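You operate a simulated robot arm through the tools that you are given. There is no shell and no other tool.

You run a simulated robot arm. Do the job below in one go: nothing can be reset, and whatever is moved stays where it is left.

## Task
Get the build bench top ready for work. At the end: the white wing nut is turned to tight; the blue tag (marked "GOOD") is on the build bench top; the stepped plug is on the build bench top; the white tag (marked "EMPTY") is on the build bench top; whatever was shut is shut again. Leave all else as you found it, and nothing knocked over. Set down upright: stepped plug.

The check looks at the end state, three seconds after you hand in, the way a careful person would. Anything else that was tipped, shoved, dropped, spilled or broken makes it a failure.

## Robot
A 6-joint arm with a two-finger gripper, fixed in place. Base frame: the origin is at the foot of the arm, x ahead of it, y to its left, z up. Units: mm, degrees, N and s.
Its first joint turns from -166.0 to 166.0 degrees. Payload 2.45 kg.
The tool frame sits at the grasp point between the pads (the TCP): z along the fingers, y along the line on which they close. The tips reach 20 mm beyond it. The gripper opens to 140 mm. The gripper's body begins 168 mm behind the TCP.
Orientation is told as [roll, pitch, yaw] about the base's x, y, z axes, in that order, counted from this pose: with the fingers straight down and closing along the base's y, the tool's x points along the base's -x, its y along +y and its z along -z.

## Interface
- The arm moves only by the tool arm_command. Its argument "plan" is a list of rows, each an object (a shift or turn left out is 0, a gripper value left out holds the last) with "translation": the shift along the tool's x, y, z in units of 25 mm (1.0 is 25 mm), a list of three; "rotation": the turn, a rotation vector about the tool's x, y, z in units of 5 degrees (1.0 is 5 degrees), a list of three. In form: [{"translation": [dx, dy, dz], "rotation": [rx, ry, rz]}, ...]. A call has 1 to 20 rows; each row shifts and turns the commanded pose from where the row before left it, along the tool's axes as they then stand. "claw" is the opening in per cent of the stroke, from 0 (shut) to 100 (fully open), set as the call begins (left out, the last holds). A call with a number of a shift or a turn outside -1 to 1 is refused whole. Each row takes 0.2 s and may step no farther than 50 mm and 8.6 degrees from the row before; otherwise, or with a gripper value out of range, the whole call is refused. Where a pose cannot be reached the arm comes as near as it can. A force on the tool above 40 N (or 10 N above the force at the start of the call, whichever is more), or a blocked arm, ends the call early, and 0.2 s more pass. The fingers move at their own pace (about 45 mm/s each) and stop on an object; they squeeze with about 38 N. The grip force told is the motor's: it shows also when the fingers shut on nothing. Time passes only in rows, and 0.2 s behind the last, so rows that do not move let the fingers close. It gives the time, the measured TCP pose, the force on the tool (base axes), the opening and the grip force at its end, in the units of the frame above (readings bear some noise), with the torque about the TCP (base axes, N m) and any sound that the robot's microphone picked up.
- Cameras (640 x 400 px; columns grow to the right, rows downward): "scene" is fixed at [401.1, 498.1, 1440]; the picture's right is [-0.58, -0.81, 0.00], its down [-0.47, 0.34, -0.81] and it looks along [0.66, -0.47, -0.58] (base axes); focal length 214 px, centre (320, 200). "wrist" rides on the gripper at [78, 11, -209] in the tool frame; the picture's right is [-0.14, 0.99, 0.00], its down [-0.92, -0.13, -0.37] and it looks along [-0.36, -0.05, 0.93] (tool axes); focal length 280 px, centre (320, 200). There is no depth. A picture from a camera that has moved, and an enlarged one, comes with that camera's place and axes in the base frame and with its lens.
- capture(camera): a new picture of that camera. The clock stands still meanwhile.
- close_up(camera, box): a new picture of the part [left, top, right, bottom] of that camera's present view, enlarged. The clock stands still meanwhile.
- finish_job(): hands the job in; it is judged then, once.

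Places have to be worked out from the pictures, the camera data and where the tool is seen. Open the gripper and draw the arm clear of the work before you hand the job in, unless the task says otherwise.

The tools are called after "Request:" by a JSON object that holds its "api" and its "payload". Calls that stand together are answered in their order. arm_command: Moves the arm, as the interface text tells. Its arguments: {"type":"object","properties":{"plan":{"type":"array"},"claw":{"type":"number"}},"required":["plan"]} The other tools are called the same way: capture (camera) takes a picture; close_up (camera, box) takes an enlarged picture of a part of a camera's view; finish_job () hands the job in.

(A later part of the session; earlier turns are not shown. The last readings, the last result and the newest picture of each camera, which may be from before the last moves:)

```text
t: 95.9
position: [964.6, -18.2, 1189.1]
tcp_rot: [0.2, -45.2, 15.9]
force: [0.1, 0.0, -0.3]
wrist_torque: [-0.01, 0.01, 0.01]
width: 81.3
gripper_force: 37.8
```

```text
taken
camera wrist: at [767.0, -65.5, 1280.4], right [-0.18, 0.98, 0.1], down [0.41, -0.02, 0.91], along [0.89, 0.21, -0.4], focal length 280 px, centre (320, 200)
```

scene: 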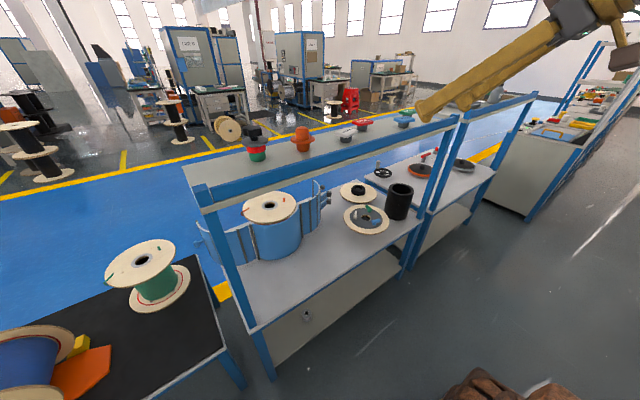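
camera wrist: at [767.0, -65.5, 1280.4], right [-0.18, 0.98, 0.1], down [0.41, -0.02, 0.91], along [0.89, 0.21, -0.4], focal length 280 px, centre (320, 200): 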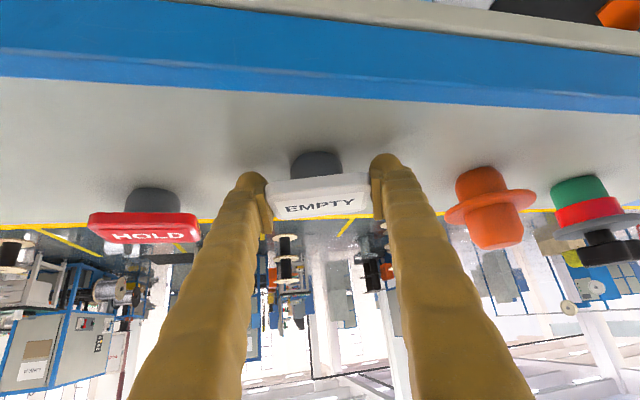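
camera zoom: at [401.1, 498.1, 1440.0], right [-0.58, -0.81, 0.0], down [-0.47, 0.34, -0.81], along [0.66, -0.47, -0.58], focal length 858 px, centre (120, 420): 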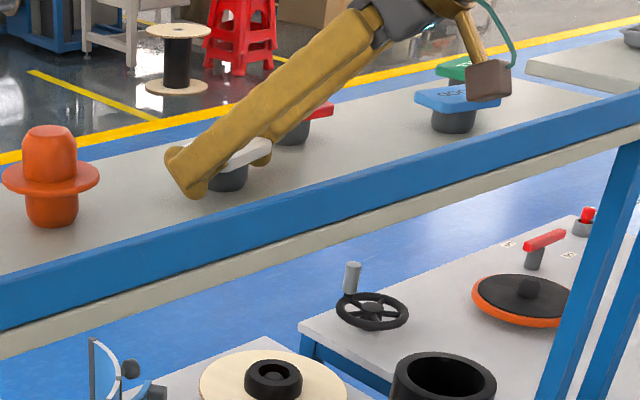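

The tag is held at 81 mm with 38 N. I'll lift it 90 mm and draw back clear of the shelf rail.

Request:
{"api": "arm_command", "payload": {"plan": [{"translation": [-0.639, 0, -0.634]}, {"translation": [-0.639, 0, -0.634]}, {"translation": [-0.639, 0, -0.634]}, {"translation": [-0.639, 0, -0.634]}, {"translation": [0.93, 0.379, -0.938]}, {"translation": [0.93, 0.379, -0.938]}, {"translation": [0.93, 0.379, -0.938]}, {"translation": [0.93, 0.379, -0.938]}, {"translation": [0.93, 0.379, -0.938]}, {"translation": [0.93, 0.379, -0.938]}, {"translation": [0.93, 0.379, -0.938]}, {"translation": [0.93, 0.379, -0.938]}]}}

Request:
{"api": "capture", "payload": {"camera": "wrist"}}

Request:
{"api": "capture", "payload": {"camera": "scene"}}

```text
t: 98.5
position: [691.1, -19.9, 1278.5]
tcp_rot: [0.4, -45.2, 16.0]
force: [0.1, 0.6, -0.8]
wrist_torque: [-0.03, 0.0, 0.06]
width: 81.5
gripper_force: 37.4
```

```text
taken
camera wrist: at [492.4, -65.9, 1370.4], right [-0.18, 0.98, 0.1], down [0.41, -0.02, 0.91], along [0.89, 0.21, -0.4], focal length 280 px, centre (320, 200)
```

wrist: 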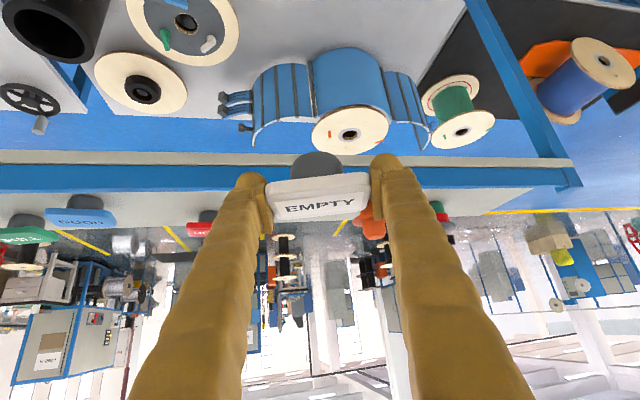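

```text
taken
```

scene: 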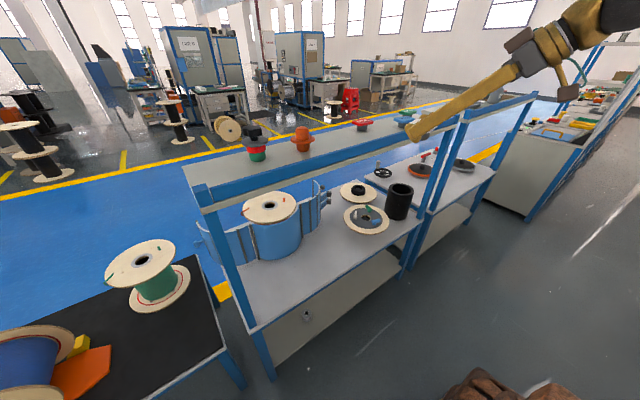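

The tag hangs level and clear of the shelf. I'll descend in front of the bench, shifting to y ≈ 110.

Request:
{"api": "arm_command", "payload": {"plan": [{"translation": [0.842, 0.294, 0.955]}, {"translation": [0.842, 0.294, 0.955]}, {"translation": [0.842, 0.294, 0.955]}, {"translation": [0.842, 0.294, 0.955]}, {"translation": [0.842, 0.294, 0.955]}, {"translation": [0.842, 0.294, 0.955]}, {"translation": [0.842, 0.294, 0.955]}, {"translation": [0.842, 0.294, 0.955]}, {"translation": [0.842, 0.294, 0.955]}, {"translation": [0.842, 0.294, 0.955]}, {"translation": [0.842, 0.294, 0.955]}, {"translation": [0.842, 0.294, 0.955]}, {"translation": [0.842, 0.294, 0.955]}, {"translation": [0.842, 0.294, 0.955]}, {"translation": [0.842, 0.294, 0.955]}, {"translation": [0.842, 0.294, 0.955]}, {"translation": [0.842, 0.294, 0.955]}]}}

Request:
{"api": "capture", "payload": {"camera": "wrist"}}

Request:
{"api": "capture", "payload": {"camera": "scene"}}

```text
t: 102.1
position: [695.5, 88.2, 817.6]
tcp_rot: [1.7, -45.1, 15.2]
force: [-0.3, 0.1, -0.4]
wrist_torque: [0.01, -0.01, 0.0]
width: 80.7
gripper_force: 37.9
out of reach, approached as far as the arm can: row 15, 16, 17
```

```text
taken
camera wrist: at [498.3, 38.0, 910.7], right [-0.19, 0.98, 0.12], down [0.42, -0.03, 0.91], along [0.89, 0.22, -0.4], focal length 280 px, centre (320, 200)
```

wrist: 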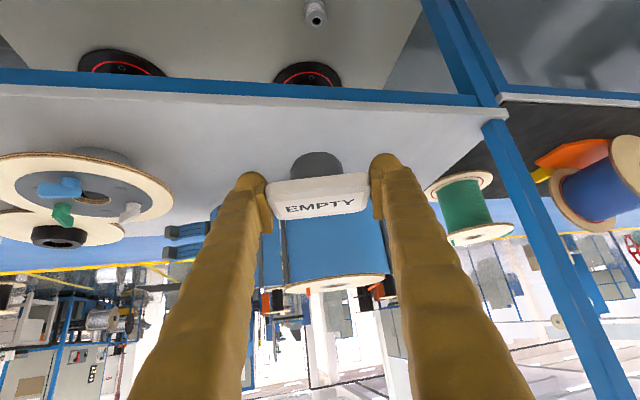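

```text
taken
```

scene: 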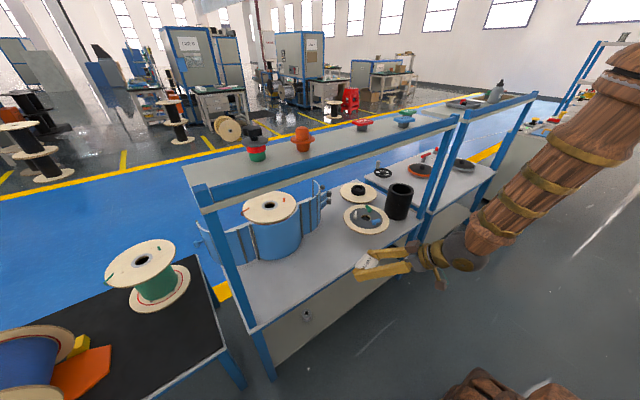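

The arm can't go lower this close in, so I'll move forward under the shelf at this height first, where it had no problem before.

Request:
{"api": "arm_command", "payload": {"plan": [{"translation": [-0.677, -0.276, 0.682]}, {"translation": [-0.677, -0.276, 0.682]}, {"translation": [-0.677, -0.276, 0.682]}, {"translation": [-0.677, -0.276, 0.682]}, {"translation": [-0.677, -0.276, 0.682]}, {"translation": [-0.677, -0.276, 0.682]}, {"translation": [-0.677, -0.276, 0.682]}]}}

Request:
{"api": "capture", "payload": {"camera": "wrist"}}

Request:
{"api": "capture", "payload": {"camera": "scene"}}

```text
t: 103.7
position: [868.4, 87.2, 816.8]
tcp_rot: [0.2, -45.3, 15.9]
force: [-0.3, -1.0, 0.6]
wrist_torque: [0.04, 0.03, 0.03]
width: 80.7
gripper_force: 37.9
```

```text
taken
camera wrist: at [670.9, 40.8, 908.7], right [-0.18, 0.98, 0.1], down [0.41, -0.02, 0.91], along [0.89, 0.21, -0.4], focal length 280 px, centre (320, 200)
```

wrist: 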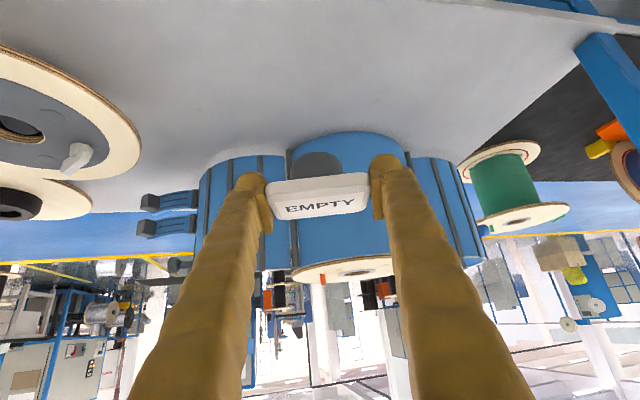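

```text
taken
```

scene: 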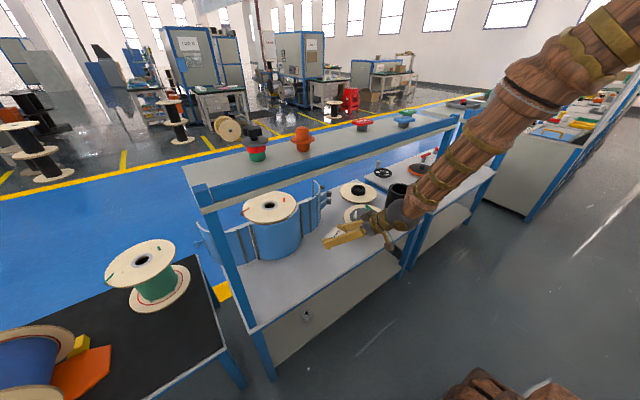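

Request:
{"api": "arm_command", "payload": {"plan": [{"translation": [0.436, -0.092, 0.885]}, {"translation": [0.436, -0.092, 0.885]}, {"translation": [0.436, -0.092, 0.885]}, {"translation": [0.436, -0.092, 0.885]}, {"translation": [0.436, -0.092, 0.885]}, {"translation": [0.436, -0.092, 0.885]}]}}

Request:
{"api": "close_up", "payload": {"camera": "scene", "box": [260, 190, 420, 290]}}

```text
t: 105.1
position: [919.6, 88.2, 676.4]
tcp_rot: [0.7, -45.1, 15.7]
force: [1.0, 0.2, -0.9]
wrist_torque: [-0.02, 0.0, -0.02]
width: 81.3
gripper_force: 37.9
```

```text
4.00 times, centred on (340, 240) of scene
camera zoom: at [401.1, 498.1, 1440.0], right [-0.58, -0.81, 0.0], down [-0.47, 0.34, -0.81], along [0.66, -0.47, -0.58], focal length 858 px, centre (240, 40)
```

zoom: 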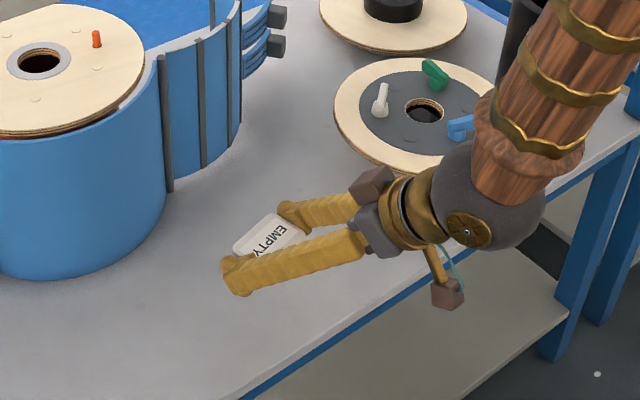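

Request:
{"api": "arm_command", "payload": {"plan": [{"translation": [0.142, 0, 0.141]}, {"translation": [0.142, 0, 0.141]}, {"translation": [0.142, 0, 0.141]}, {"translation": [0.142, 0, 0.141]}, {"translation": [0.142, 0, 0.141]}, {"translation": [0.142, 0, 0.141]}]}}

Request:
{"api": "close_up", "payload": {"camera": "scene", "box": [290, 220, 370, 270]}}

```text
t: 106.5
position: [927.3, 83.1, 655.3]
tcp_rot: [1.1, -44.9, 15.5]
force: [-0.7, -0.9, 0.4]
wrist_torque: [-0.01, 0.0, 0.01]
width: 80.7
gripper_force: 38.1
out of reach, approached as far as the arm can: row 4, 5
```

```text
8.00 times, centred on (330, 245) of scene
camera zoom: at [401.1, 498.1, 1440.0], right [-0.58, -0.81, 0.0], down [-0.47, 0.34, -0.81], along [0.66, -0.47, -0.58], focal length 1716 px, centre (240, -160)
```

zoom: 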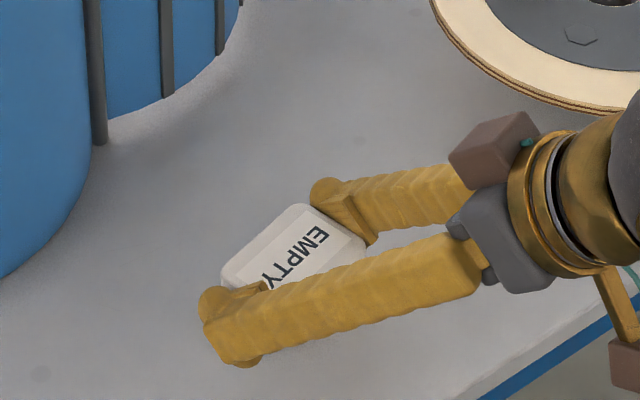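

The elbow's folding limit stops me here, so a spot farther in works better. I'll move forward to about (1000, 50) over the free bench area and then lower again.

Request:
{"api": "arm_command", "payload": {"plan": [{"translation": [-0.511, -0.543, 0.373]}, {"translation": [-0.511, -0.543, 0.373]}, {"translation": [-0.511, -0.543, 0.373]}, {"translation": [-0.511, -0.543, 0.373]}]}}

Request:
{"api": "close_up", "payload": {"camera": "scene", "box": [290, 200, 386, 260]}}

```text
t: 107.5
position: [1000.1, 49.8, 663.3]
tcp_rot: [0.3, -45.2, 16.0]
force: [-0.7, 0.2, 0.1]
wrist_torque: [0.02, 0.03, 0.01]
width: 80.4
gripper_force: 37.5
```

```text
6.67 times, centred on (338, 230) of scene
camera zoom: at [401.1, 498.1, 1440.0], right [-0.58, -0.81, 0.0], down [-0.47, 0.34, -0.81], along [0.66, -0.47, -0.58], focal length 1430 px, centre (200, 0)
```

zoom: 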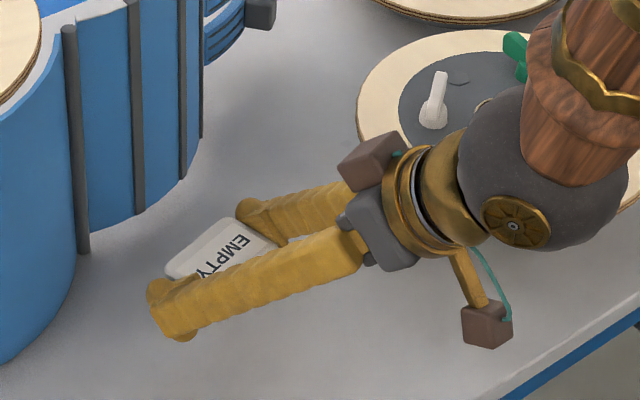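

Request:
{"api": "arm_command", "payload": {"plan": [{"translation": [0.142, 0, 0.141]}, {"translation": [0.142, 0, 0.141]}, {"translation": [0.142, 0, 0.141]}, {"translation": [0.142, 0, 0.141]}]}}

Request:
{"api": "close_up", "payload": {"camera": "scene", "box": [290, 200, 386, 260]}}

```text
t: 108.5
position: [999.5, 50.5, 643.0]
tcp_rot: [0.3, -45.3, 15.9]
force: [-0.4, -0.6, -1.6]
wrist_torque: [0.01, 0.0, -0.03]
width: 80.5
gripper_force: 37.6
```

```text
6.67 times, centred on (338, 230) of scene
camera zoom: at [401.1, 498.1, 1440.0], right [-0.58, -0.81, 0.0], down [-0.47, 0.34, -0.81], along [0.66, -0.47, -0.58], focal length 1430 px, centre (200, 0)
```

zoom: 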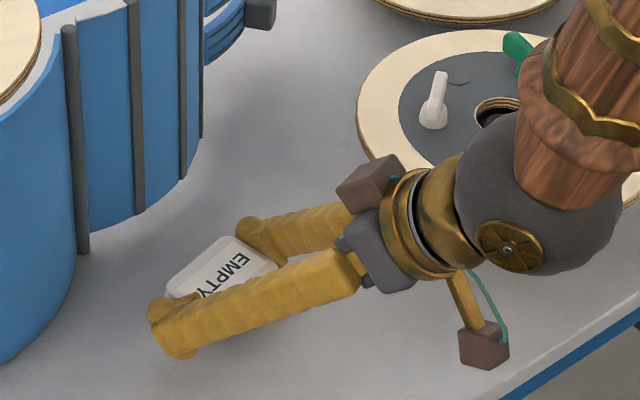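

Request:
{"api": "arm_command", "payload": {"plan": [{"translation": [0.085, 0, 0.0846]}, {"translation": [0.085, 0, 0.0846]}, {"translation": [0.085, 0, 0.0846]}]}}

Request:
{"api": "arm_command", "payload": {"plan": [{"translation": [0.057, 0, 0.056]}, {"translation": [0.057, 0, 0.056]}]}}

```text
t: 109.3
position: [1000.1, 50.8, 634.3]
tcp_rot: [0.2, -45.3, 15.9]
force: [0.1, 0.0, -1.1]
wrist_torque: [-0.02, 0.03, 0.0]
width: 80.4
gripper_force: 37.6
```

```text
t: 109.9
position: [999.9, 49.9, 629.8]
tcp_rot: [0.3, -45.1, 15.9]
force: [0.4, 0.5, 0.0]
wrist_torque: [0.01, -0.03, 0.05]
width: 80.6
gripper_force: 38.1
```

Request:
{"api": "arm_command", "payload": {"plan": [{"translation": [0.057, 0, 0.056]}, {"translation": [0.057, 0, 0.056]}]}}

Request:
{"api": "arm_command", "payload": {"plan": [{"translation": [0.057, 0, 0.056]}, {"translation": [0.057, 0, 0.056]}]}}

Request:
{"api": "close_up", "payload": {"camera": "scene", "box": [300, 225, 348, 255]}}

```text
t: 110.6
position: [1001.9, 49.3, 631.1]
tcp_rot: [0.2, -45.5, 16.1]
force: [-1.2, -0.4, 8.5]
wrist_torque: [-0.04, 0.18, 0.01]
width: 80.5
gripper_force: 38.1
stopped in row 2: the force on the tool passed its limit at 41 N (the readings are from after the stop); the commanded pose is now the measured one
```

```text
t: 111.2
position: [1002.9, 50.9, 629.0]
tcp_rot: [0.1, -45.6, 16.1]
force: [-1.0, -0.5, 10.5]
wrist_torque: [-0.01, 0.2, 0.04]
width: 80.4
gripper_force: 38.1
stopped in row 2: the force on the tool passed its limit at 46 N (the readings are from after the stop); the commanded pose is now the measured one
```

```text
13.33 times, centred on (324, 240) of scene
camera zoom: at [401.1, 498.1, 1440.0], right [-0.58, -0.81, 0.0], down [-0.47, 0.34, -0.81], along [0.66, -0.47, -0.58], focal length 2860 px, centre (267, -333)
```

zoom: 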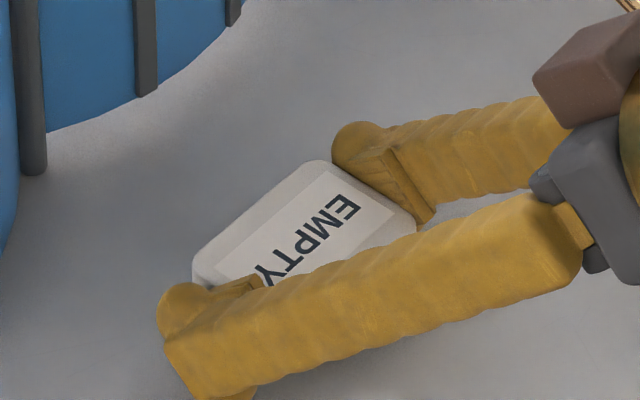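

The tag touched down at TCP z ≈ 630, so the bench top is at about z 599. I'll open the gripper and lift straight up.

Request:
{"api": "arm_command", "payload": {"claw": 80, "plan": [{}, {}, {}, {"translation": [-0.5, 0, -0.5]}, {"translation": [-0.7, 0, -0.7]}, {"translation": [-0.7, 0, -0.7]}, {"translation": [-0.7, 0, -0.7]}, {"translation": [-0.7, 0, -0.7]}]}}

Request:
{"api": "capture", "payload": {"camera": "wrist"}}

Request:
{"api": "close_up", "payload": {"camera": "scene", "box": [290, 200, 386, 260]}}

```text
t: 113.0
position: [1001.2, 50.3, 746.8]
tcp_rot: [0.2, -45.7, 16.1]
force: [-0.3, -0.1, 0.2]
wrist_torque: [-0.03, 0.02, -0.04]
width: 112.1
gripper_force: 0.1
```

```text
taken
camera wrist: at [802.2, 2.8, 836.1], right [-0.18, 0.98, 0.1], down [0.4, -0.02, 0.92], along [0.9, 0.21, -0.39], focal length 280 px, centre (320, 200)
```

wrist: 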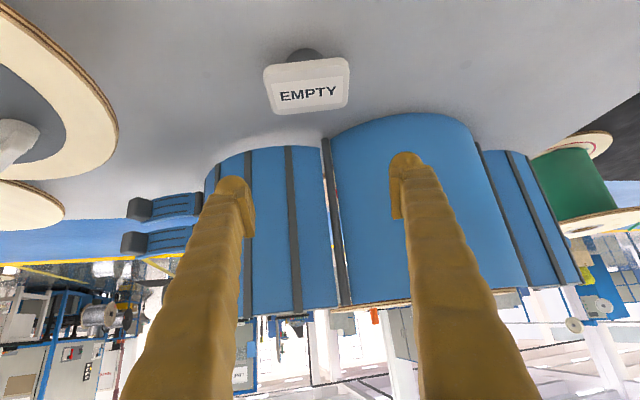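

```text
6.67 times, centred on (338, 230) of scene
camera zoom: at [401.1, 498.1, 1440.0], right [-0.58, -0.81, 0.0], down [-0.47, 0.34, -0.81], along [0.66, -0.47, -0.58], focal length 1430 px, centre (200, 0)
```

zoom: 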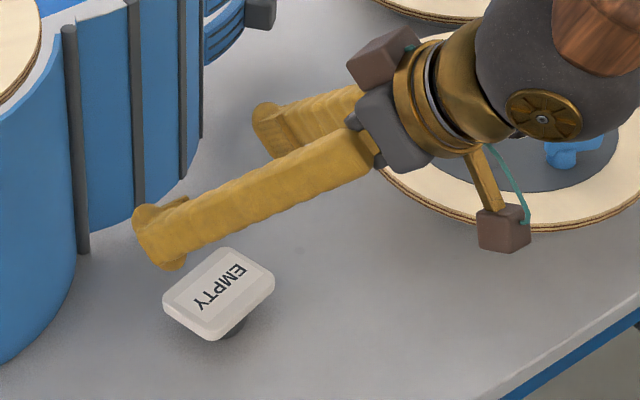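

EMPTY is standing on the bench top. Next is the GOOD tag: I'll back out from under the shelf and rise in front of it.

Request:
{"api": "arm_command", "payload": {"plan": [{"translation": [0.284, 0.099, -0.934]}, {"translation": [0.284, 0.099, -0.934]}, {"translation": [0.284, 0.099, -0.934]}, {"translation": [0.284, 0.099, -0.934]}, {"translation": [0.284, 0.099, -0.934]}, {"translation": [0.284, 0.099, -0.934]}, {"translation": [0.284, 0.099, -0.934]}, {"translation": [0.284, 0.099, -0.934]}, {"translation": [0.284, 0.099, -0.934]}, {"translation": [0.284, 0.099, -0.934]}, {"translation": [0.284, 0.099, -0.934]}, {"translation": [0.284, 0.099, -0.934]}, {"translation": [0.284, 0.099, -0.934]}, {"translation": [0.284, 0.099, -0.934]}]}}

Request:
{"api": "arm_command", "payload": {"plan": [{"translation": [-0.664, -0.355, -0.959]}, {"translation": [-0.664, -0.355, -0.959]}, {"translation": [-0.664, -0.355, -0.959]}, {"translation": [-0.664, -0.355, -0.959]}, {"translation": [-0.664, -0.355, -0.959]}, {"translation": [-0.664, -0.355, -0.959]}, {"translation": [-0.664, -0.355, -0.959]}, {"translation": [-0.664, -0.355, -0.959]}, {"translation": [-0.664, -0.355, -0.959]}, {"translation": [-0.664, -0.355, -0.959]}, {"translation": [-0.664, -0.355, -0.959]}, {"translation": [-0.664, -0.355, -0.959]}, {"translation": [-0.664, -0.355, -0.959]}, {"translation": [-0.664, -0.355, -0.959]}, {"translation": [-0.664, -0.355, -0.959]}]}}

Request:
{"api": "capture", "payload": {"camera": "wrist"}}

```text
t: 116.0
position: [698.7, -1.9, 904.1]
tcp_rot: [0.2, -45.6, 16.0]
force: [-0.4, -0.4, -0.4]
wrist_torque: [0.01, 0.01, 0.02]
width: 112.3
gripper_force: 0.0
```

```text
t: 119.2
position: [667.5, -160.6, 1313.7]
tcp_rot: [1.8, -44.3, 14.9]
force: [-0.1, 0.0, 0.4]
wrist_torque: [0.01, 0.03, 0.02]
width: 112.1
gripper_force: 0.1
```

```text
taken
camera wrist: at [470.5, -207.4, 1408.7], right [-0.18, 0.98, 0.12], down [0.43, -0.03, 0.9], along [0.89, 0.21, -0.41], focal length 280 px, centre (320, 200)
```

wrist: 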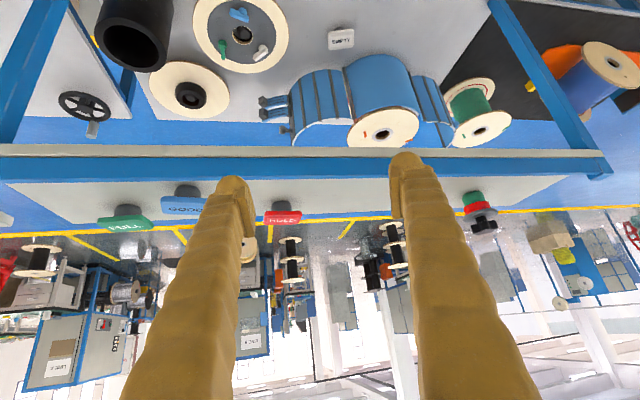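

Request:
{"api": "arm_command", "payload": {"plan": [{"rotation": [0.568, 0, 0.564]}, {"rotation": [0.568, 0, 0.564]}, {"rotation": [0.568, 0, 0.564]}, {"rotation": [0.568, 0, 0.564]}, {"translation": [-0.525, -0.985, 0.415]}, {"translation": [-0.525, -0.985, 0.415]}, {"translation": [-0.525, -0.985, 0.415]}, {"translation": [-0.525, -0.985, 0.415]}, {"translation": [-0.525, -0.985, 0.415]}, {"translation": [-0.525, -0.985, 0.415]}, {"translation": [-0.525, -0.985, 0.415]}, {"translation": [-0.525, -0.985, 0.415]}]}}

Request:
{"api": "capture", "payload": {"camera": "wrist"}}

Request:
{"api": "close_up", "payload": {"camera": "wrist", "box": [220, 110, 380, 210]}}

Request:
{"api": "close_up", "payload": {"camera": "scene", "box": [360, 95, 440, 145]}}

```text
t: 121.8
position: [791.0, -350.6, 1350.1]
tcp_rot: [0.2, -45.7, 0.0]
force: [-0.7, -0.1, 0.4]
wrist_torque: [-0.05, 0.01, -0.02]
width: 112.0
gripper_force: 0.0
```

```text
taken
camera wrist: at [586.2, -340.2, 1439.5], right [0.09, 0.99, 0.1], down [0.38, -0.13, 0.92], along [0.92, -0.05, -0.39], focal length 280 px, centre (320, 200)
```

wrist: 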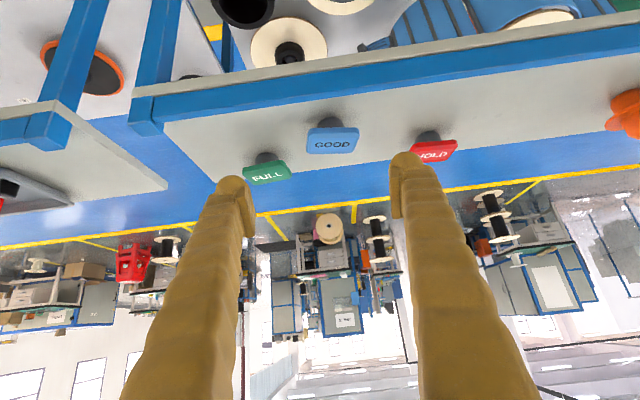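

```text
4.00 times, centred on (300, 160) of wrist
camera zoom: at [586.2, -340.2, 1439.5], right [0.09, 0.99, 0.1], down [0.38, -0.13, 0.92], along [0.92, -0.05, -0.39], focal length 1122 px, centre (400, 360)
```

zoom: 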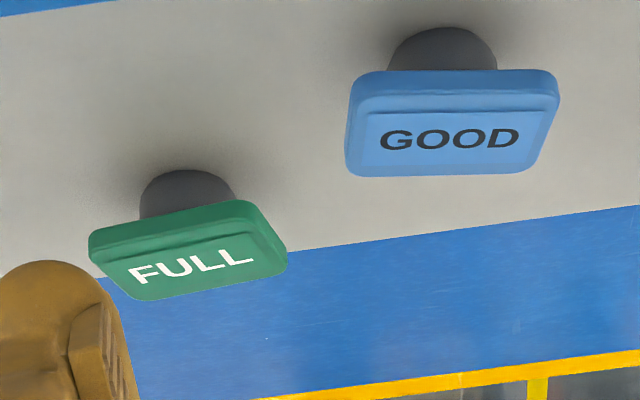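

```text
8.00 times, centred on (400, 120) of scene
camera zoom: at [401.1, 498.1, 1440.0], right [-0.58, -0.81, 0.0], down [-0.47, 0.34, -0.81], along [0.66, -0.47, -0.58], focal length 1716 px, centre (-320, 840)
```

zoom: 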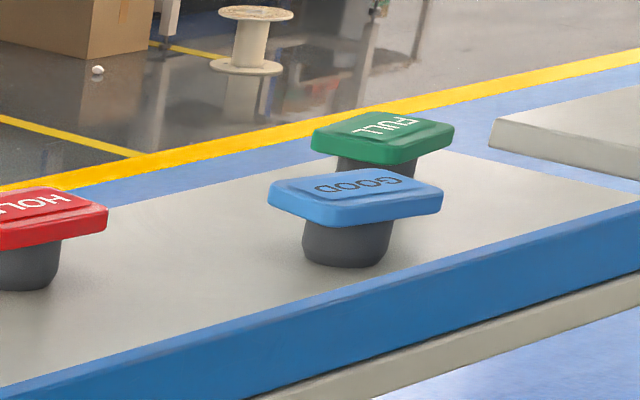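

GOOD is centred at (953, -332), turned about -11.5°, with FULL behind to its right and enough room for my finger. I'll align the yaw, narrow the opening and move above it.

Request:
{"api": "arm_command", "payload": {"claw": 74, "plan": [{"rotation": [0.549, 0, 0.535]}, {"rotation": [0.549, 0, 0.535]}, {"rotation": [0.549, 0, 0.535]}, {"translation": [-0.259, 0.286, 0.986]}, {"translation": [-0.259, 0.286, 0.986]}, {"translation": [-0.259, 0.286, 0.986]}, {"translation": [-0.259, 0.286, 0.986]}, {"translation": [-0.259, 0.286, 0.986]}, {"translation": [-0.259, 0.286, 0.986]}, {"translation": [-0.259, 0.286, 0.986]}]}}

Request:
{"api": "capture", "payload": {"camera": "wrist"}}

Request:
{"api": "close_up", "payload": {"camera": "scene", "box": [340, 85, 452, 155]}}

```text
t: 124.0
position: [952.4, -331.4, 1262.8]
tcp_rot: [0.2, -45.6, -11.6]
force: [-0.1, -0.6, -0.4]
wrist_torque: [0.02, 0.04, -0.02]
width: 103.6
gripper_force: 0.0
```

```text
taken
camera wrist: at [754.4, -280.8, 1352.0], right [0.29, 0.95, 0.1], down [0.35, -0.2, 0.92], along [0.89, -0.23, -0.39], focal length 280 px, centre (320, 200)
```

wrist: 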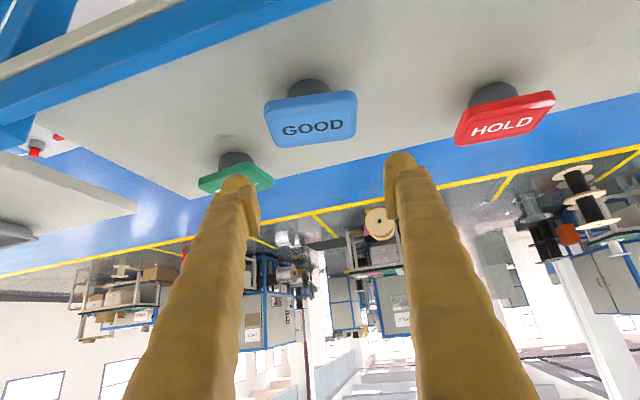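

```text
5.71 times, centred on (396, 120) of scene
camera zoom: at [401.1, 498.1, 1440.0], right [-0.58, -0.81, 0.0], down [-0.47, 0.34, -0.81], along [0.66, -0.47, -0.58], focal length 1226 px, centre (-114, 657)
```

zoom: 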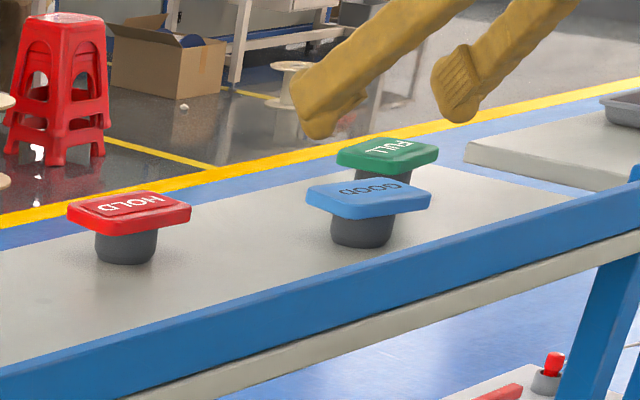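

Request:
{"api": "arm_command", "payload": {"plan": [{"translation": [0.696, 0, 0.68]}, {"translation": [0.696, 0, 0.68]}]}}

Request:
{"api": "capture", "payload": {"camera": "wrist"}}

Request:
{"api": "close_up", "payload": {"camera": "scene", "box": [360, 95, 440, 145]}}

```text
t: 124.5
position: [951.3, -330.0, 1211.8]
tcp_rot: [0.4, -45.5, -11.5]
force: [1.3, 0.3, 0.8]
wrist_torque: [0.0, 0.0, 0.01]
width: 103.8
gripper_force: 0.1
```

```text
taken
camera wrist: at [754.1, -280.0, 1302.6], right [0.29, 0.95, 0.1], down [0.35, -0.2, 0.91], along [0.89, -0.23, -0.39], focal length 280 px, centre (320, 200)
```

wrist: 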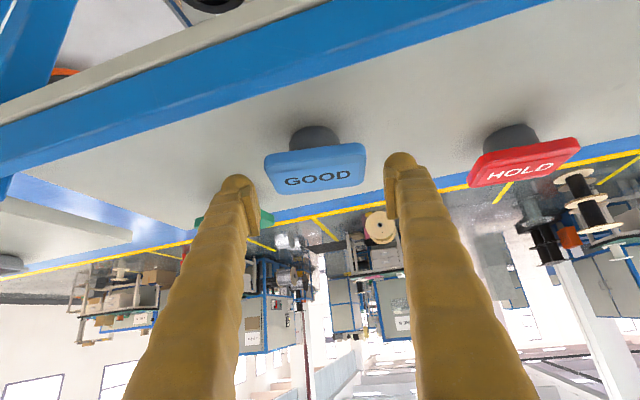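

```text
8.00 times, centred on (400, 120) of scene
camera zoom: at [401.1, 498.1, 1440.0], right [-0.58, -0.81, 0.0], down [-0.47, 0.34, -0.81], along [0.66, -0.47, -0.58], focal length 1716 px, centre (-320, 840)
```

zoom: 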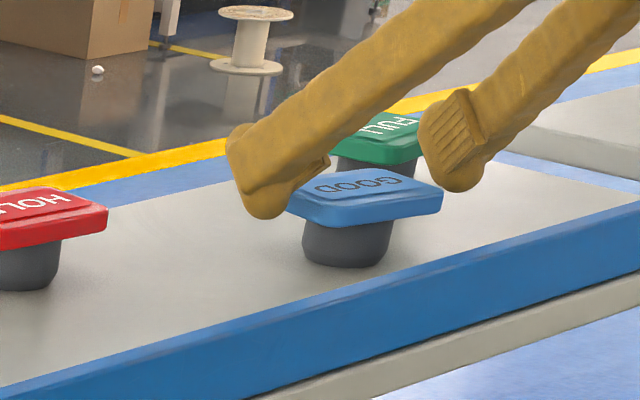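

Request:
{"api": "arm_command", "payload": {"plan": [{"translation": [0.33, 0, 0.32]}, {"translation": [0.3, 0, 0.29]}]}}

Request:
{"api": "arm_command", "payload": {"claw": 0, "plan": [{}, {}, {}, {}]}}

Request:
{"api": "capture", "payload": {"camera": "wrist"}}

Request:
{"api": "close_up", "payload": {"camera": "scene", "box": [360, 95, 440, 145]}}

```text
t: 125.2
position: [952.1, -330.3, 1189.4]
tcp_rot: [0.3, -45.4, -11.6]
force: [0.0, 1.0, -0.8]
wrist_torque: [-0.01, 0.0, 0.01]
width: 103.9
gripper_force: 0.0
```

```text
t: 126.2
position: [951.7, -331.3, 1190.7]
tcp_rot: [0.2, -45.6, -11.5]
force: [-0.4, 0.4, 0.4]
wrist_torque: [-0.01, 0.02, -0.03]
width: 81.5
gripper_force: 38.1
```

```text
taken
camera wrist: at [754.2, -280.4, 1280.8], right [0.29, 0.95, 0.1], down [0.35, -0.2, 0.92], along [0.89, -0.23, -0.39], focal length 280 px, centre (320, 200)
```

wrist: 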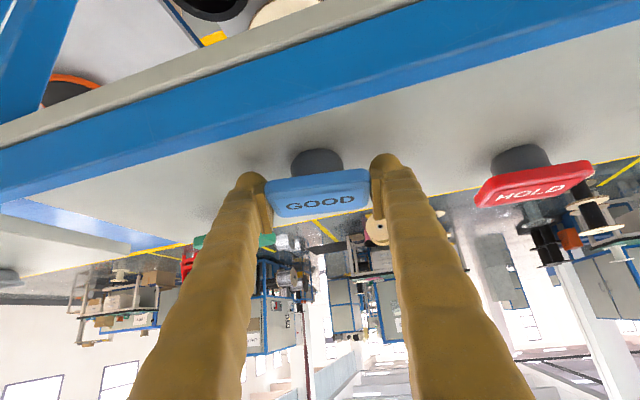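

```text
8.00 times, centred on (400, 120) of scene
camera zoom: at [401.1, 498.1, 1440.0], right [-0.58, -0.81, 0.0], down [-0.47, 0.34, -0.81], along [0.66, -0.47, -0.58], focal length 1716 px, centre (-320, 840)
```

zoom: 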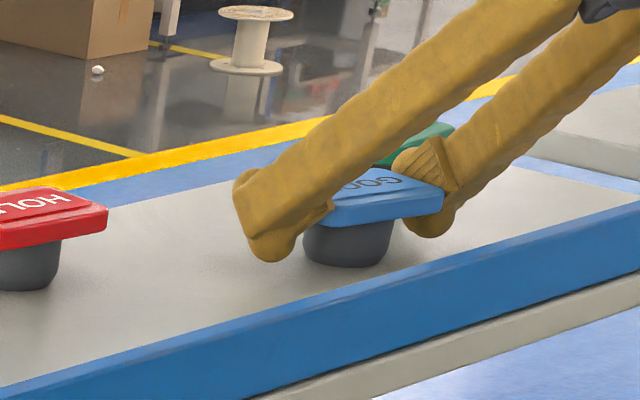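

GOOD is held at 81.5 mm. I'll lift it, draw back clear of the rail, and swing the yaw to about +10° in the open.

Request:
{"api": "arm_command", "payload": {"plan": [{"translation": [-0.644, 0, -0.629]}, {"translation": [-0.644, 0, -0.629]}, {"translation": [-0.644, 0, -0.629]}, {"translation": [-0.644, 0, -0.629]}, {"translation": [0.897, -0.261, -0.919]}, {"translation": [0.897, -0.261, -0.919]}, {"translation": [0.897, -0.261, -0.919]}, {"translation": [0.897, -0.261, -0.919]}, {"translation": [0.897, -0.261, -0.919]}, {"translation": [0.897, -0.261, -0.919]}, {"translation": [0.897, -0.261, -0.919]}, {"translation": [0.897, -0.261, -0.919]}, {"rotation": [-0.6155, 0, -0.6006]}, {"rotation": [-0.6155, 0, -0.6006]}, {"rotation": [-0.6155, 0, -0.6006]}, {"rotation": [-0.6155, 0, -0.6006]}, {"rotation": [-0.6155, 0, -0.6006]}]}}

Request:
{"api": "capture", "payload": {"camera": "wrist"}}

Request:
{"api": "close_up", "payload": {"camera": "scene", "box": [300, 80, 460, 180]}}

```text
t: 129.8
position: [690.2, -332.5, 1280.8]
tcp_rot: [0.4, -45.5, 9.9]
force: [0.6, 0.1, -0.1]
wrist_torque: [-0.03, 0.01, 0.0]
width: 81.4
gripper_force: 37.8
```

```text
taken
camera wrist: at [487.3, -357.9, 1371.2], right [-0.08, 0.99, 0.1], down [0.4, -0.06, 0.92], along [0.91, 0.11, -0.39], focal length 280 px, centre (320, 200)
```

wrist: 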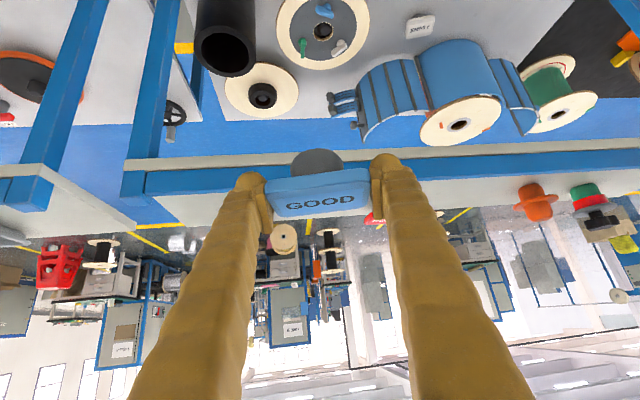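

```text
4.00 times, centred on (380, 130) of scene
camera zoom: at [401.1, 498.1, 1440.0], right [-0.58, -0.81, 0.0], down [-0.47, 0.34, -0.81], along [0.66, -0.47, -0.58], focal length 858 px, centre (80, 480)
```

zoom: 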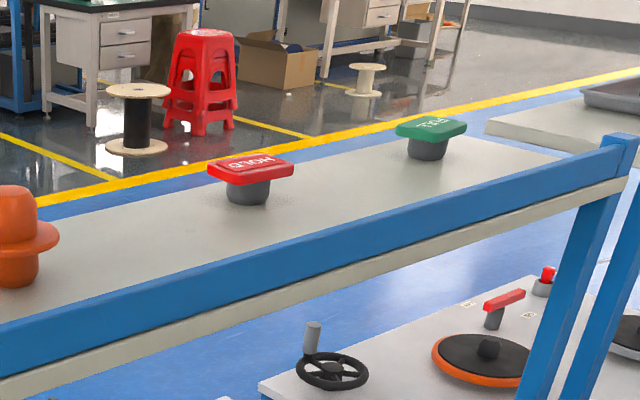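

GOOD is level in the grip and the other tags are undisturbed. I'll carry it along in front of the bench to y ≈ 200 while descending.

Request:
{"api": "arm_command", "payload": {"plan": [{"translation": [0.223, 1, 0.575]}, {"translation": [0.223, 1, 0.575]}, {"translation": [0.223, 1, 0.575]}, {"translation": [0.223, 1, 0.575]}, {"translation": [0.223, 1, 0.575]}, {"translation": [0.223, 1, 0.575]}, {"translation": [0.223, 1, 0.575]}, {"translation": [0.223, 1, 0.575]}, {"translation": [0.223, 1, 0.575]}, {"translation": [0.223, 1, 0.575]}, {"translation": [0.223, 1, 0.575]}, {"translation": [0.223, 1, 0.575]}, {"translation": [0.223, 1, 0.575]}, {"translation": [0.223, 1, 0.575]}, {"translation": [0.223, 1, 0.575]}, {"translation": [0.223, 1, 0.575]}, {"translation": [0.223, 1, 0.575]}, {"translation": [0.223, 1, 0.575]}, {"translation": [0.223, 1, 0.575]}, {"translation": [0.223, 1, 0.575]}]}}

Request:
{"api": "capture", "payload": {"camera": "wrist"}}

```text
t: 133.9
position: [734.6, 114.9, 998.2]
tcp_rot: [1.0, -45.5, 9.8]
force: [-0.4, 0.1, -0.9]
wrist_torque: [0.04, -0.02, 0.0]
width: 81.3
gripper_force: 38.2
out of reach, approached as far as the arm can: row 18, 19, 20
```

```text
taken
camera wrist: at [531.5, 87.5, 1089.4], right [-0.09, 0.99, 0.11], down [0.4, -0.07, 0.91], along [0.91, 0.12, -0.39], focal length 280 px, centre (320, 200)
```

wrist: 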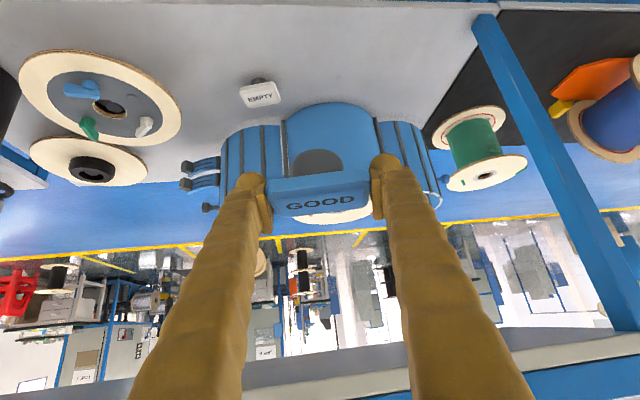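

The arm balks when the tool's yaw lines up with the arm's own azimuth. I'll turn the yaw another +15° to stay clear of that, and see where it settles.

Request:
{"api": "arm_command", "payload": {"plan": [{"rotation": [-0.7133, 0, -0.7009]}, {"rotation": [-0.7133, 0, -0.7009]}, {"rotation": [-0.7133, 0, -0.7009]}, {}]}}

```text
t: 134.9
position: [729.5, 145.7, 1002.0]
tcp_rot: [0.4, -45.7, 25.0]
force: [-0.4, -0.2, -1.1]
wrist_torque: [0.01, -0.03, 0.01]
width: 81.3
gripper_force: 38.2
```

Request:
{"api": "arm_command", "payload": {"plan": [{"translation": [0.113, -0.077, 0.926]}, {"translation": [0.113, -0.077, 0.926]}, {"translation": [0.113, -0.077, 0.926]}, {"translation": [0.113, -0.077, 0.926]}, {"translation": [0.113, -0.077, 0.926]}, {"translation": [0.113, -0.077, 0.926]}, {"translation": [0.113, -0.077, 0.926]}, {"translation": [0.113, -0.077, 0.926]}, {"translation": [0.113, -0.077, 0.926]}, {"translation": [0.113, -0.077, 0.926]}]}}

Request:
{"api": "capture", "payload": {"camera": "wrist"}}

Request:
{"api": "capture", "payload": {"camera": "scene"}}

```text
t: 137.2
position: [870.3, 191.2, 819.6]
tcp_rot: [0.3, -45.7, 24.9]
force: [0.1, -0.3, -0.2]
wrist_torque: [-0.01, 0.03, 0.01]
width: 80.9
gripper_force: 38.3
```

```text
taken
camera wrist: at [680.9, 114.5, 909.2], right [-0.33, 0.94, 0.1], down [0.4, 0.04, 0.92], along [0.85, 0.35, -0.39], focal length 280 px, centre (320, 200)
```

wrist: 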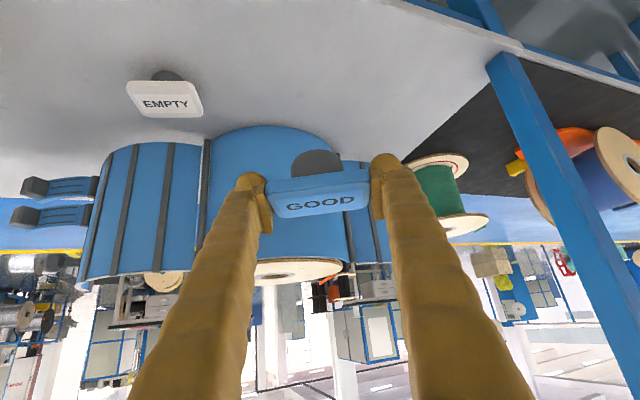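

```text
taken
```

scene: 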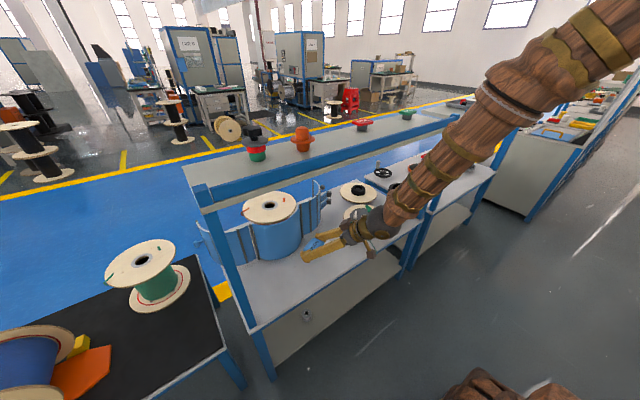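

Request:
{"api": "arm_command", "payload": {"plan": [{"translation": [0.174, -0.273, 0.967]}, {"translation": [0.174, -0.273, 0.967]}, {"translation": [0.174, -0.273, 0.967]}, {"translation": [0.174, -0.273, 0.967]}, {"translation": [0.174, -0.273, 0.967]}, {"translation": [0.174, -0.273, 0.967]}]}}

Request:
{"api": "close_up", "payload": {"camera": "scene", "box": [260, 200, 372, 270]}}

```text
t: 138.6
position: [966.7, 192.1, 700.3]
tcp_rot: [0.3, -45.7, 24.9]
force: [-1.1, 0.2, -1.8]
wrist_torque: [0.01, -0.02, 0.01]
width: 80.9
gripper_force: 37.8
```

```text
5.71 times, centred on (316, 235) of scene
camera zoom: at [401.1, 498.1, 1440.0], right [-0.58, -0.81, 0.0], down [-0.47, 0.34, -0.81], along [0.66, -0.47, -0.58], focal length 1226 px, centre (343, 0)
```

zoom: 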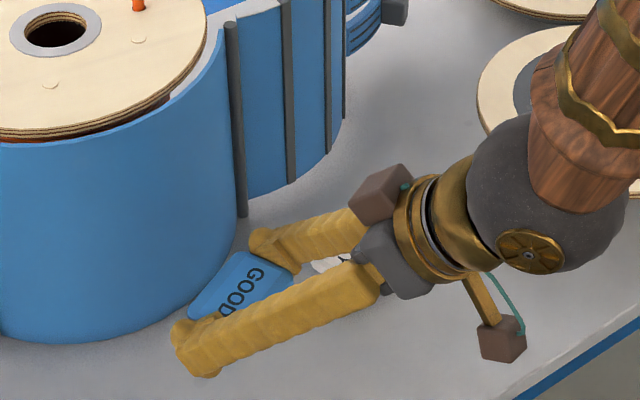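

Request:
{"api": "arm_command", "payload": {"plan": [{"translation": [0.172, 0, 0.168]}, {"translation": [0.172, 0, 0.168]}, {"translation": [0.172, 0, 0.168]}, {"translation": [0.172, 0, 0.168]}, {"translation": [0.172, 0, 0.168]}, {"translation": [0.172, 0, 0.168]}, {"translation": [0.172, 0, 0.168]}, {"translation": [0.172, 0, 0.168]}, {"translation": [0.172, 0, 0.168]}]}}

Request:
{"api": "close_up", "payload": {"camera": "scene", "box": [260, 200, 372, 270]}}

```text
t: 140.6
position: [965.9, 192.0, 645.2]
tcp_rot: [0.3, -45.7, 24.8]
force: [0.1, 0.1, -0.8]
wrist_torque: [-0.02, 0.01, -0.01]
width: 81.0
gripper_force: 38.4
```

```text
5.71 times, centred on (316, 235) of scene
camera zoom: at [401.1, 498.1, 1440.0], right [-0.58, -0.81, 0.0], down [-0.47, 0.34, -0.81], along [0.66, -0.47, -0.58], focal length 1226 px, centre (343, 0)
```

zoom: 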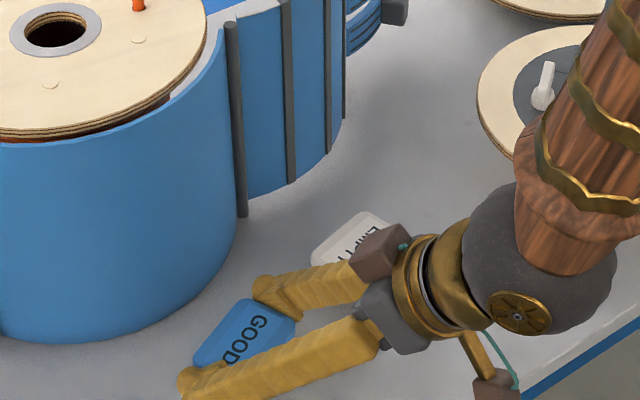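

Request:
{"api": "arm_command", "payload": {"plan": [{"translation": [0.057, 0, 0.056]}, {"translation": [0.057, 0, 0.056]}, {"translation": [0.057, 0, 0.056]}, {"translation": [0.057, 0, 0.056]}, {"translation": [0.057, 0, 0.056]}]}}

Request:
{"api": "arm_command", "payload": {"plan": [{"translation": [0.03, 0, 0.03]}, {"translation": [0.03, 0, 0.03]}]}}

```text
t: 141.8
position: [965.5, 193.0, 634.5]
tcp_rot: [0.2, -45.7, 24.9]
force: [-0.6, 0.1, -0.3]
wrist_torque: [0.01, 0.0, -0.02]
width: 80.7
gripper_force: 38.0
```

```text
t: 142.3
position: [965.3, 192.6, 634.8]
tcp_rot: [0.4, -45.7, 24.9]
force: [-0.7, -0.1, -0.9]
wrist_torque: [0.02, 0.01, 0.03]
width: 80.7
gripper_force: 37.9
```

Request:
{"api": "arm_command", "payload": {"plan": [{"translation": [0.03, 0, 0.03]}, {"translation": [0.03, 0, 0.03]}, {"translation": [0.03, 0, 0.03]}]}}

Request:
{"api": "close_up", "payload": {"camera": "scene", "box": [280, 225, 344, 265]}}

```text
t: 143.2
position: [966.4, 192.5, 630.5]
tcp_rot: [0.3, -45.7, 25.0]
force: [-1.8, -0.7, 8.0]
wrist_torque: [-0.09, 0.14, -0.02]
width: 80.8
gripper_force: 37.6
```

```text
10.00 times, centred on (312, 245) of scene
camera zoom: at [401.1, 498.1, 1440.0], right [-0.58, -0.81, 0.0], down [-0.47, 0.34, -0.81], along [0.66, -0.47, -0.58], focal length 2145 px, centre (400, -250)
```

zoom: 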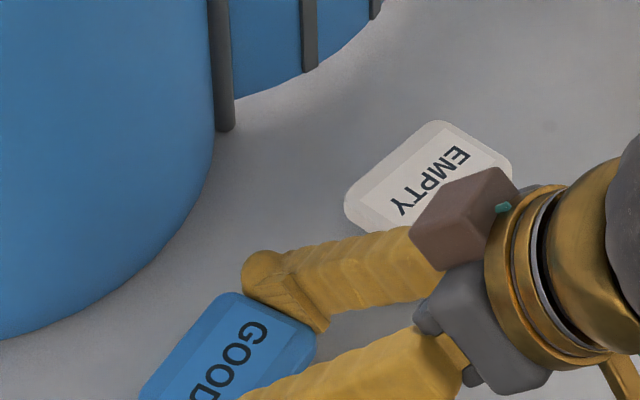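

The tag is down (8 N). I'll open and lift straight up.

Request:
{"api": "arm_command", "payload": {"claw": 74, "plan": [{}, {}, {}, {"translation": [-0.4, 0, -0.4]}, {"translation": [-0.7, 0, -0.69]}, {"translation": [-0.7, 0, -0.69]}, {"translation": [-0.7, 0, -0.69]}, {"translation": [-0.7, 0, -0.69]}]}}

Request:
{"api": "capture", "payload": {"camera": "wrist"}}

Request:
{"api": "close_up", "payload": {"camera": "scene", "box": [260, 200, 372, 270]}}

```text
t: 144.9
position: [965.0, 191.1, 743.2]
tcp_rot: [0.3, -45.7, 25.0]
force: [0.5, 0.2, -0.1]
wrist_torque: [0.02, -0.01, -0.01]
width: 103.6
gripper_force: 0.0
```

```text
taken
camera wrist: at [775.6, 114.3, 832.8], right [-0.33, 0.94, 0.1], down [0.4, 0.04, 0.92], along [0.85, 0.35, -0.39], focal length 280 px, centre (320, 200)
```

wrist: 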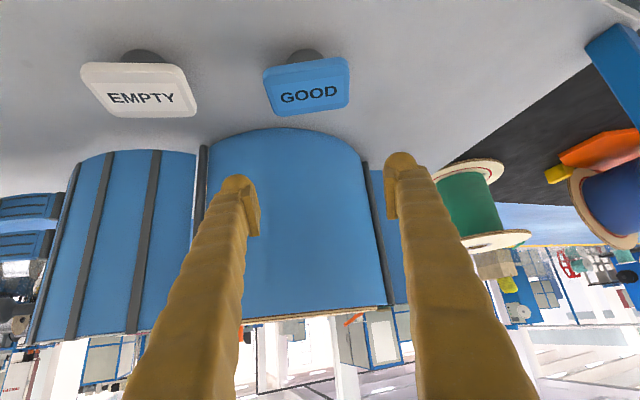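

```text
5.71 times, centred on (316, 235) of scene
camera zoom: at [401.1, 498.1, 1440.0], right [-0.58, -0.81, 0.0], down [-0.47, 0.34, -0.81], along [0.66, -0.47, -0.58], focal length 1226 px, centre (343, 0)
```

zoom: 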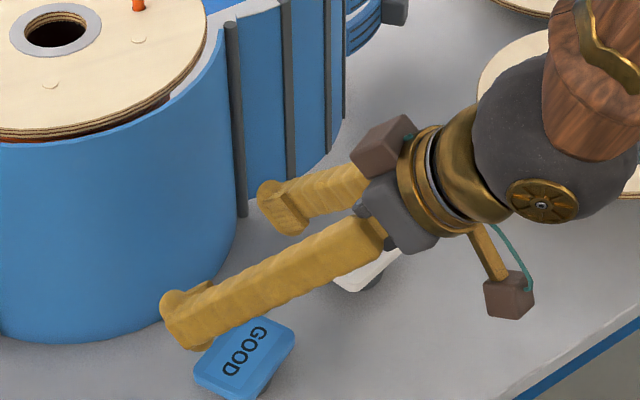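

Both tags are standing on the bench top. Now the stepped plug: I'll back out and rise in front of the shelf again.

Request:
{"api": "arm_command", "payload": {"plan": [{"translation": [-0.063, 0.167, -0.987]}, {"translation": [-0.063, 0.167, -0.987]}, {"translation": [-0.063, 0.167, -0.987]}, {"translation": [-0.063, 0.167, -0.987]}, {"translation": [-0.063, 0.167, -0.987]}, {"translation": [-0.063, 0.167, -0.987]}, {"translation": [-0.063, 0.167, -0.987]}, {"translation": [-0.063, 0.167, -0.987]}, {"translation": [-0.063, 0.167, -0.987]}, {"translation": [-0.063, 0.167, -0.987]}, {"translation": [-0.063, 0.167, -0.987]}, {"translation": [-0.063, 0.167, -0.987]}, {"translation": [-0.063, 0.167, -0.987]}, {"translation": [-0.063, 0.167, -0.987]}]}}

Request:
{"api": "arm_command", "payload": {"plan": [{"translation": [-0.985, 0.232, -0.995]}, {"translation": [-0.985, 0.232, -0.995]}, {"translation": [-0.985, 0.232, -0.995]}, {"translation": [-0.985, 0.232, -0.995]}, {"translation": [-0.985, 0.232, -0.995]}, {"translation": [-0.985, 0.232, -0.995]}, {"translation": [-0.985, 0.232, -0.995]}, {"translation": [-0.985, 0.232, -0.995]}, {"translation": [-0.985, 0.232, -0.995]}, {"translation": [-0.985, 0.232, -0.995]}]}}

Request:
{"api": "capture", "payload": {"camera": "wrist"}}

Request:
{"api": "close_up", "payload": {"camera": "scene", "box": [220, 110, 300, 160]}}

```text
t: 147.9
position: [730.9, 145.0, 1000.5]
tcp_rot: [0.3, -45.6, 24.9]
force: [-0.8, 0.9, 0.1]
wrist_torque: [-0.01, 0.01, 0.0]
width: 103.7
gripper_force: 0.2
```

```text
t: 150.2
position: [699.2, 194.0, 1349.1]
tcp_rot: [0.2, -45.6, 24.9]
force: [0.4, -0.1, -0.2]
wrist_torque: [-0.03, 0.01, 0.01]
width: 103.6
gripper_force: 0.0
```

```text
taken
camera wrist: at [511.2, 117.0, 1439.7], right [-0.33, 0.94, 0.1], down [0.4, 0.04, 0.92], along [0.85, 0.35, -0.39], focal length 280 px, centre (320, 200)
```

wrist: 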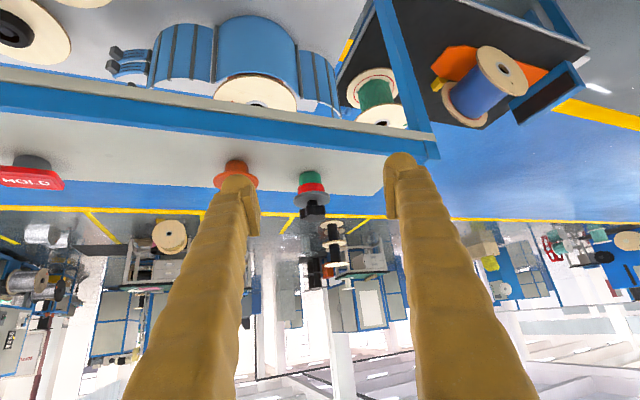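

```text
8.00 times, centred on (260, 135) of scene
camera zoom: at [401.1, 498.1, 1440.0], right [-0.58, -0.81, 0.0], down [-0.47, 0.34, -0.81], along [0.66, -0.47, -0.58], focal length 1716 px, centre (800, 720)
```

zoom: 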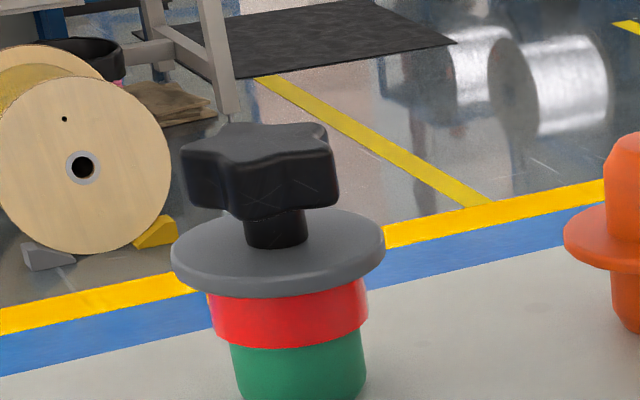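

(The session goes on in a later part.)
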